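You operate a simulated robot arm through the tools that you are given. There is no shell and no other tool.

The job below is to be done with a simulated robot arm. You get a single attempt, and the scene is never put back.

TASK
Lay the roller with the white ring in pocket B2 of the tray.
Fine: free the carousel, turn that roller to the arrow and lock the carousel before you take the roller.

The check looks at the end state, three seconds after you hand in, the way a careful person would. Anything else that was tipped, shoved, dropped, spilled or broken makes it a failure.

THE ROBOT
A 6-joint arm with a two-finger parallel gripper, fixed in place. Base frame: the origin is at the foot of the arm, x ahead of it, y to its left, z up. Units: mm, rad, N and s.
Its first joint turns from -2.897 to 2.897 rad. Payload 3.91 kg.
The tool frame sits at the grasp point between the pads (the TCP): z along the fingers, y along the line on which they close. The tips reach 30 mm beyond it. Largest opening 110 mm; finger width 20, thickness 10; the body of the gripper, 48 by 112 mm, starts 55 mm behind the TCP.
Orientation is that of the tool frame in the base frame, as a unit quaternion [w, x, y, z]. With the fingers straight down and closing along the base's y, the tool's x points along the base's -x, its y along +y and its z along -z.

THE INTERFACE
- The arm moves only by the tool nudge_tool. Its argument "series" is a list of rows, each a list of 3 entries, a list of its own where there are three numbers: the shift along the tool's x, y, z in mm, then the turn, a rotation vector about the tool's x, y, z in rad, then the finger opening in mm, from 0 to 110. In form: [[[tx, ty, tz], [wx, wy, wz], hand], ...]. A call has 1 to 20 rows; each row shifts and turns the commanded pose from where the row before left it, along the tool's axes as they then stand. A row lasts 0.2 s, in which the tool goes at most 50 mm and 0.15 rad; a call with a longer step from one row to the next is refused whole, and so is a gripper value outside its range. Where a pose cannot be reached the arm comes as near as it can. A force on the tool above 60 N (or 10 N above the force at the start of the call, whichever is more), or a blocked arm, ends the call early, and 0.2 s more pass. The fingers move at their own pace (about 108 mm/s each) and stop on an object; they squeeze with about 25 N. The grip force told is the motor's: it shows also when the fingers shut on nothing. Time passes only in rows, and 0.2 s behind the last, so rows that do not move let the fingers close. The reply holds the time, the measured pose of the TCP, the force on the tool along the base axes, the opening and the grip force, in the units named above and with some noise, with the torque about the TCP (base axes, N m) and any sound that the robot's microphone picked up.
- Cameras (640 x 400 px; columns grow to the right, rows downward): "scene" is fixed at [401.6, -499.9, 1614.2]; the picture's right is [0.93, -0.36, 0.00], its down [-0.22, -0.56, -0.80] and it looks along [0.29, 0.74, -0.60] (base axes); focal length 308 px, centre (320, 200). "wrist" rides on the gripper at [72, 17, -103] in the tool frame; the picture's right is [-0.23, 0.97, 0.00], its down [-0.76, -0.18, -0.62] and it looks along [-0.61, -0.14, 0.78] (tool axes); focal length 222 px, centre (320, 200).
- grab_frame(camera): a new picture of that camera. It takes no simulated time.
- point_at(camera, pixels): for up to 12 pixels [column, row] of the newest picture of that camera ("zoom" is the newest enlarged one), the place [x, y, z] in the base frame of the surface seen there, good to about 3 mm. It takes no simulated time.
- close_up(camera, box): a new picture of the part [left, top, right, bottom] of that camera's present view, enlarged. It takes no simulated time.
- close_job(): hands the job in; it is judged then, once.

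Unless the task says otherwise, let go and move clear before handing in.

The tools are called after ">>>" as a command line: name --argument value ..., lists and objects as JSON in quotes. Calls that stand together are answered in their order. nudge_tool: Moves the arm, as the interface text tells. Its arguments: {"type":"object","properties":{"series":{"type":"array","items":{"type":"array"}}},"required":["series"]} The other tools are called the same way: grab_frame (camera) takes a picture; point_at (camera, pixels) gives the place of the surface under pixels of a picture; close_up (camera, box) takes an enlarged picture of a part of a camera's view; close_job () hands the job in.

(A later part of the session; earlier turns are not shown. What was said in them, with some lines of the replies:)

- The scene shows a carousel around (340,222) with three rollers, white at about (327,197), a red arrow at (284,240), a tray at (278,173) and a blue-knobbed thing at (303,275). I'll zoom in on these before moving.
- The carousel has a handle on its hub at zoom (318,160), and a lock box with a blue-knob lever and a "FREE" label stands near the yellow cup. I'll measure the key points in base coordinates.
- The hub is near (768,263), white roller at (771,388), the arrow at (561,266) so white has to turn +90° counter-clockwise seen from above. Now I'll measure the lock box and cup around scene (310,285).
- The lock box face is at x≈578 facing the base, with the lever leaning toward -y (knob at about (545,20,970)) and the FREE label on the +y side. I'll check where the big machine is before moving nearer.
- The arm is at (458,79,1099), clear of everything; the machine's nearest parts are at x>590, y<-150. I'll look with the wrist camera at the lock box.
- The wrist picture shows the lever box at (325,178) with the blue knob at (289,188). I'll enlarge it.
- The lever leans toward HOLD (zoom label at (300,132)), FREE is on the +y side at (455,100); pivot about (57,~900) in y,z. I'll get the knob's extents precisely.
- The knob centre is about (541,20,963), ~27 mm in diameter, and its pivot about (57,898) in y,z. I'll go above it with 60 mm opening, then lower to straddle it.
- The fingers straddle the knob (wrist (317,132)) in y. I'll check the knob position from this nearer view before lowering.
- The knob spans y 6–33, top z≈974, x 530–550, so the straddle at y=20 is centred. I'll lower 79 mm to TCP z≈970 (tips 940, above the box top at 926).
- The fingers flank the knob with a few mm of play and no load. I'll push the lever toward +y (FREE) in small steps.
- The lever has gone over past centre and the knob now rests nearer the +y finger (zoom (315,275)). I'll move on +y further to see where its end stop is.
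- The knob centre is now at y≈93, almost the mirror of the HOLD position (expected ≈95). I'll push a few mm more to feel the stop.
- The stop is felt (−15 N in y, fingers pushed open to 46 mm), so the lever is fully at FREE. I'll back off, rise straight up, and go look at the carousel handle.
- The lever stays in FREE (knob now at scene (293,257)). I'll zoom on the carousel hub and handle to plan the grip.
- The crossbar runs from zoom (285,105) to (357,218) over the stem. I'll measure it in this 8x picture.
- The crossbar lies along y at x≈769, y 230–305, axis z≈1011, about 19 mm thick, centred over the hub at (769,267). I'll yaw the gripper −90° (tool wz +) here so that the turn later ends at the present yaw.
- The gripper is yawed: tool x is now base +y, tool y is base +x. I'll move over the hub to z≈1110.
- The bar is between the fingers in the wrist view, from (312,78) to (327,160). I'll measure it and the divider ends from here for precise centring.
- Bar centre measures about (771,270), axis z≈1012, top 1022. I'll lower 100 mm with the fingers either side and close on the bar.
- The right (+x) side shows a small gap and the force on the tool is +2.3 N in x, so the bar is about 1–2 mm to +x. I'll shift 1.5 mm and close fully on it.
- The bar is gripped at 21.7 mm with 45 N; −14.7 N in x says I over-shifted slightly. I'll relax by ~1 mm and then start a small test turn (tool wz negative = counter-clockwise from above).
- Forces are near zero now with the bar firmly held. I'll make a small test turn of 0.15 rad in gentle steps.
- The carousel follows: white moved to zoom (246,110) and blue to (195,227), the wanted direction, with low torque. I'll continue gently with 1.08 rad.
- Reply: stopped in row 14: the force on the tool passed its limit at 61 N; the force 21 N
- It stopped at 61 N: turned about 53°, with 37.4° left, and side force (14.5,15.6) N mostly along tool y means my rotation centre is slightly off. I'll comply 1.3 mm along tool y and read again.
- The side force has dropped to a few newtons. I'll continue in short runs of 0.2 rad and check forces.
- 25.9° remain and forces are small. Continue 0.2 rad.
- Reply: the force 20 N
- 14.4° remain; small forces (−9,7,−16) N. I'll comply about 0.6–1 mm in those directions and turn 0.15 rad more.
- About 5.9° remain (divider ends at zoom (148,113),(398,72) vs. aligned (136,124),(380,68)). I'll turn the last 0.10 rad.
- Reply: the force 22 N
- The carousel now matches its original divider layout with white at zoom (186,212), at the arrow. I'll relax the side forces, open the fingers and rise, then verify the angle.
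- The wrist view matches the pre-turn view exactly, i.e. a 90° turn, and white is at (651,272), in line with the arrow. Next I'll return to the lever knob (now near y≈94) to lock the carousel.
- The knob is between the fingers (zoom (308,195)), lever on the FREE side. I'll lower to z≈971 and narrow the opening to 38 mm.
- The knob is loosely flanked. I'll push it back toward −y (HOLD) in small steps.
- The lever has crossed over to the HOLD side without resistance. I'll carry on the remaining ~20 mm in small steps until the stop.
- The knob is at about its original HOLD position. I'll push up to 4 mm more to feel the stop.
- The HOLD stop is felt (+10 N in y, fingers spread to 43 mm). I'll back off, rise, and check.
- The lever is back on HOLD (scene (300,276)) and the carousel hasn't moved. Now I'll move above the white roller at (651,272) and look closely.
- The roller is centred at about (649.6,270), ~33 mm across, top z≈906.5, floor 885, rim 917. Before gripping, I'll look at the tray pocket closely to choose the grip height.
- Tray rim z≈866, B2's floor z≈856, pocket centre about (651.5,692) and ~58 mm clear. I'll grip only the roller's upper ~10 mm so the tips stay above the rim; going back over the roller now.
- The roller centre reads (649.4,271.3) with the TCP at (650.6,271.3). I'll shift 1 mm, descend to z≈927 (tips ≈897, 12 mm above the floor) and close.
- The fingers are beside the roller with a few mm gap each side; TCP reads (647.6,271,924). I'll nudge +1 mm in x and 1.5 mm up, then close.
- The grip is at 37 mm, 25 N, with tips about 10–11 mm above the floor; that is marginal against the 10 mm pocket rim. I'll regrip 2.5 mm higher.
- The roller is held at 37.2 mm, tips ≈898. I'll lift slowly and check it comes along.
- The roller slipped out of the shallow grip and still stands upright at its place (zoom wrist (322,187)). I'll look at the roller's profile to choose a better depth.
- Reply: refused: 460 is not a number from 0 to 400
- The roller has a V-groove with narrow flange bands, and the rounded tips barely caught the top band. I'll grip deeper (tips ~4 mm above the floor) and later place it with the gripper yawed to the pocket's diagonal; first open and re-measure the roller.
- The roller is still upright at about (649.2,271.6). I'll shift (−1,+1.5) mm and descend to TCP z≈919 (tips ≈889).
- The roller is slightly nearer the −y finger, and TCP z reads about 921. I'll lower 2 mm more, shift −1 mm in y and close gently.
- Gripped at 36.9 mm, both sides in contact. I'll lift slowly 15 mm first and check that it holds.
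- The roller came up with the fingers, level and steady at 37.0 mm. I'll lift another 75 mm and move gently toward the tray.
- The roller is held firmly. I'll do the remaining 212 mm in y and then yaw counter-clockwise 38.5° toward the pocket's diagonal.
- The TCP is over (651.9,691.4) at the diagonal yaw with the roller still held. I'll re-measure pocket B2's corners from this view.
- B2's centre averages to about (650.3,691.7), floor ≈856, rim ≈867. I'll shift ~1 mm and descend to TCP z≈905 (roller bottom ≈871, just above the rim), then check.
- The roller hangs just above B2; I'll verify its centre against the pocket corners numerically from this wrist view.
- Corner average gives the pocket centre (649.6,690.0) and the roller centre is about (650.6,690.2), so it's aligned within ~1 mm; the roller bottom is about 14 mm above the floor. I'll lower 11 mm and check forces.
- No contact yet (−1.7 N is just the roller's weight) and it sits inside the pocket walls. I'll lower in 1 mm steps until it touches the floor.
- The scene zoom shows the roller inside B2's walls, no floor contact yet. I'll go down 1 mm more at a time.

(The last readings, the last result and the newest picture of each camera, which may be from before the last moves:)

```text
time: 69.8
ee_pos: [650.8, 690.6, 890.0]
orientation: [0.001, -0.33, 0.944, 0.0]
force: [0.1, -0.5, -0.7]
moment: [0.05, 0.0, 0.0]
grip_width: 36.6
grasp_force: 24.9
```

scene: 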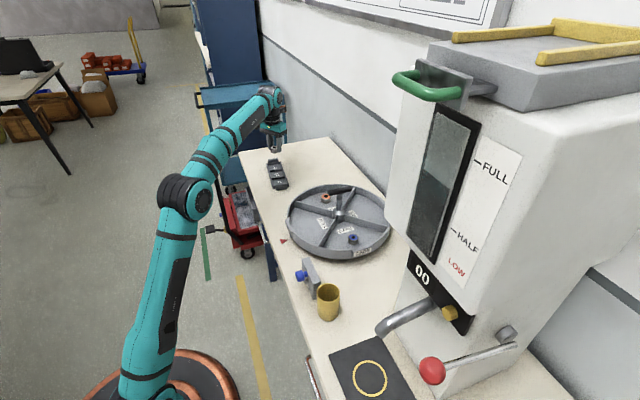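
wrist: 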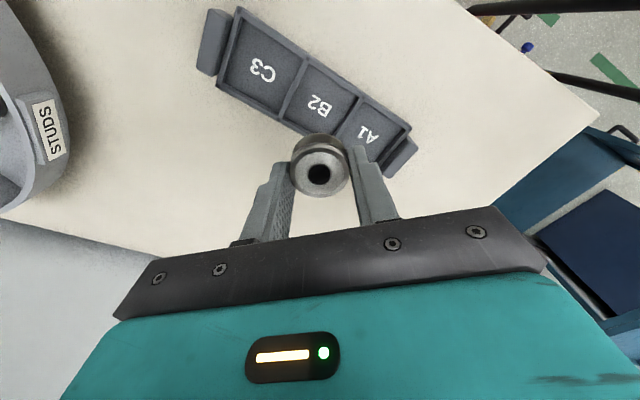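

>>> nudge_tool --series '[[[0, 0, 1], [0, 0, 0], 0], [[0, 0, 0], [0, 0, 0], 0]]'

>>> close_up --camera "wrist" --box '[260, 90, 380, 190]'

>>> point_at --camera "zoom" --pixels '[[230, 230], [415, 230], [325, 170], [325, 315], [250, 130]]'

```text
time: 70.4
ee_pos: [651.5, 691.9, 888.9]
orientation: [0.001, -0.33, 0.944, 0.0]
force: [0.1, 0.3, -1.2]
moment: [0.01, -0.02, 0.04]
grip_width: 37.1
grasp_force: 25.0
```

```text
4.00 times, centred on (320, 140) of wrist
```

zoom: 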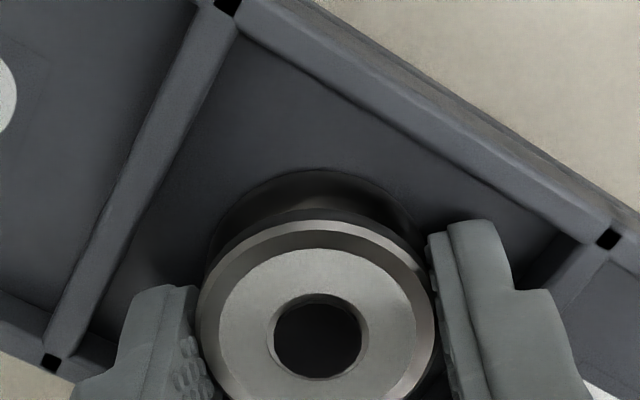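

```text
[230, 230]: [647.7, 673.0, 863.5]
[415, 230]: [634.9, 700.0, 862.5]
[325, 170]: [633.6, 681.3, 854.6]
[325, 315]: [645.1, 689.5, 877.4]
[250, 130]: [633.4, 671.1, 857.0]
```

The roller's top now reads z≈877, so its bottom is about at the floor (856). One more millimetre with a force check.

>>> nudge_tool --series '[[[0, 0, 0.7], [0, 0, 0], 0], [[0, 0, 0], [0, 0, 0], 0]]'

```text
time: 71.0
ee_pos: [651.0, 692.0, 890.6]
orientation: [0.001, -0.33, 0.944, 0.0]
force: [2.9, 1.6, 8.9]
moment: [0.02, -0.08, 0.0]
grip_width: 37.1
grasp_force: 25.1
```

Floor contact is felt (+8.9 N). I'll release by opening just to 41 mm so the fingers stay inside the pocket, then check.

>>> nudge_tool --series '[[[0, 0, -0.4], [0, 0, 0], 0], [[0, 0, 0], [0, 0, 0], 39], [[0, 0, 0], [0, 0, 0], 41], [[0, 0, 0], [0, 0, 0], 41]]'

>>> close_up --camera "wrist" --box '[240, 80, 400, 220]'

```text
time: 72.0
ee_pos: [650.2, 691.2, 887.9]
orientation: [0.001, -0.33, 0.944, 0.0]
force: [0.4, 0.0, -0.9]
moment: [0.0, -0.04, 0.04]
grip_width: 41.4
grasp_force: 0.0
```

```text
2.86 times, centred on (320, 150) of wrist
```

zoom: 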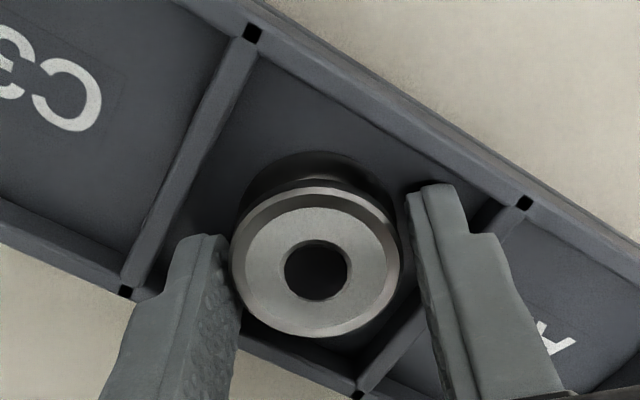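

The roller is released and stands level; the −y finger is nearer, so I'll shift −1 mm along tool y and rise straight out.

>>> nudge_tool --series '[[[0, -0.9, 0], [0, 0, 0], 41.4], [[0, 0, -2], [0, 0, 0], 41.4], [[0, 0, -4], [0, 0, 0], 41.4], [[0, 0, -5], [0, 0, 0], 41.4], [[0, 0, -6], [0, 0, 0], 44], [[0, 0, -10], [0, 0, 0], 50], [[0, 0, -20], [0, 0, 0], 60], [[0, 0, -30], [0, 0, 0], 60], [[0, 0, -40], [0, 0, 0], 60], [[0, 0, 0], [0, 0, 0], 60]]'

>>> grab_frame --camera "wrist"

>>> grab_frame --camera "scene"

>>> close_up --camera "wrist" --box '[220, 20, 420, 180]'

```text
time: 74.2
ee_pos: [652.5, 691.1, 1006.3]
orientation: [0.002, -0.33, 0.944, 0.001]
force: [0.4, 0.0, 0.2]
moment: [0.01, 0.02, -0.04]
grip_width: 60.3
grasp_force: 0.1
```

```text
taken
```

wrist: 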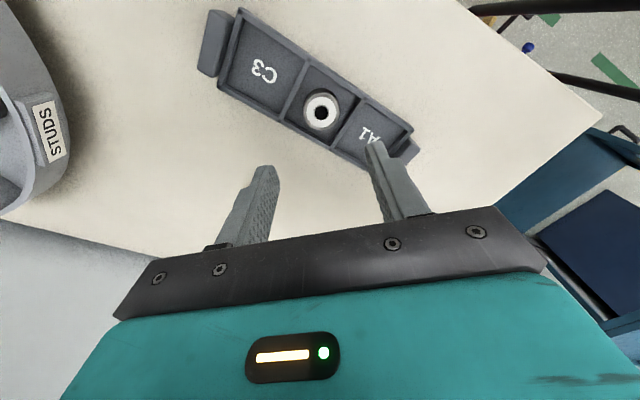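

```text
taken
```

scene: 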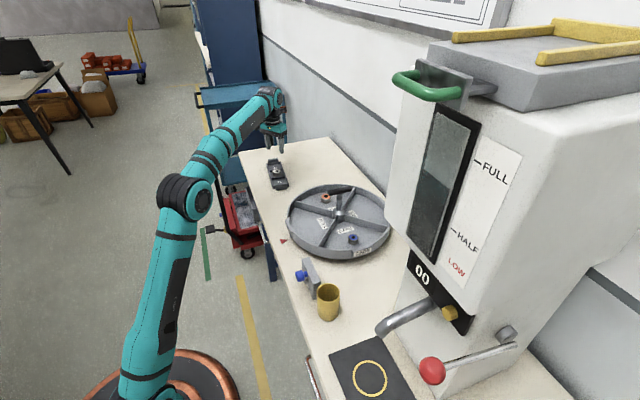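

```text
2.50 times, centred on (320, 100) of wrist
```

zoom: 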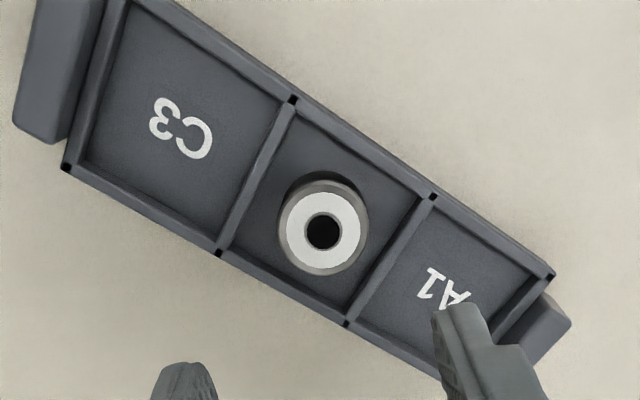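

The white roller stands in pocket B2 (wrist zoom (322,232)). I'll do a final check on the lever, carousel, cup and tray before handing in, and rise a bit more.

>>> nudge_tool --series '[[[0, 0, -40], [0, 0, 0], 60], [[0, 0, -40], [0, 0, 0], 60], [[0, 0, -40], [0, 0, 0], 60], [[0, 0, 0], [0, 0, 0], 60]]'

>>> close_up --camera "scene" --box '[260, 150, 400, 250]'

>>> close_up --camera "scene" --box '[270, 230, 370, 330]'

>>> close_up --camera "scene" --box '[260, 150, 300, 195]'

```text
time: 75.2
ee_pos: [649.2, 686.5, 1122.4]
orientation: [0.003, -0.329, 0.944, 0.001]
force: [-0.5, 0.2, -0.1]
moment: [-0.04, 0.0, 0.0]
grip_width: 60.1
grasp_force: 0.1
out of reach, approached as far as the arm can: row 3
```

```text
4.00 times, centred on (330, 200) of scene
```

zoom: 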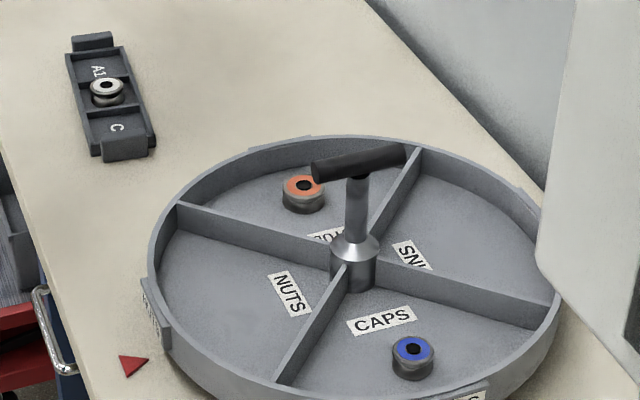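

```text
4.00 times, centred on (320, 280) of scene
```

zoom: 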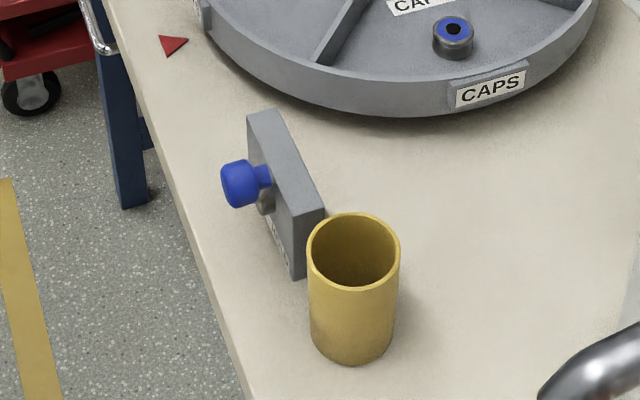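

```text
8.89 times, centred on (280, 172) of scene
```

zoom: 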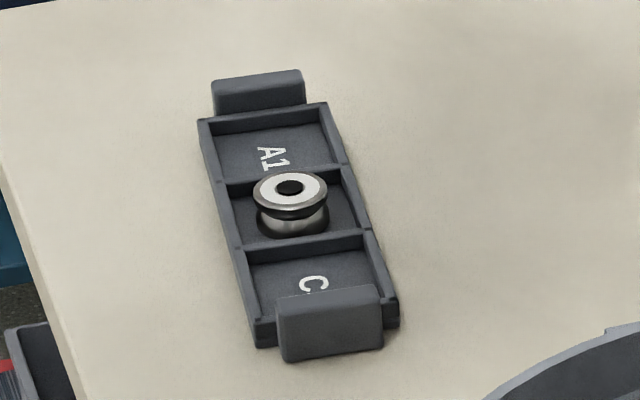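

The white roller stands upright in B2 (zoom (290,203)). The lever knob is back at its original HOLD pixel (240,183), the carousel is aligned with its other two rollers in place, and the cup and tray look undisturbed. The gripper is empty and clear, so I'm handing in.

>>> close_job

```text
The job is handed in.
```

The roller with the white ring is standing upright in pocket B2 of the tray, and the job is handed in.

- **Carousel:** I freed it with the lever and turned it 90° by its T-handle, which brought the white roller to the arrow. I pushed the lever back to HOLD until I felt its stop before taking the roller. In the last pictures the carousel was still lined up and the lever still on HOLD.
- **One slip:** The first grip on the roller was too shallow and slid off as I lifted. The roller stayed upright in its place. I gripped it lower the second time and it held all the way to the tray.
- **Other items:** The blue and orange rollers, the yellow cup and the tray looked undisturbed in the last pictures. The gripper was open, empty and well clear when I handed in.

I read "lay" as "put", so the roller stands on its flat face, as it did in the carousel.
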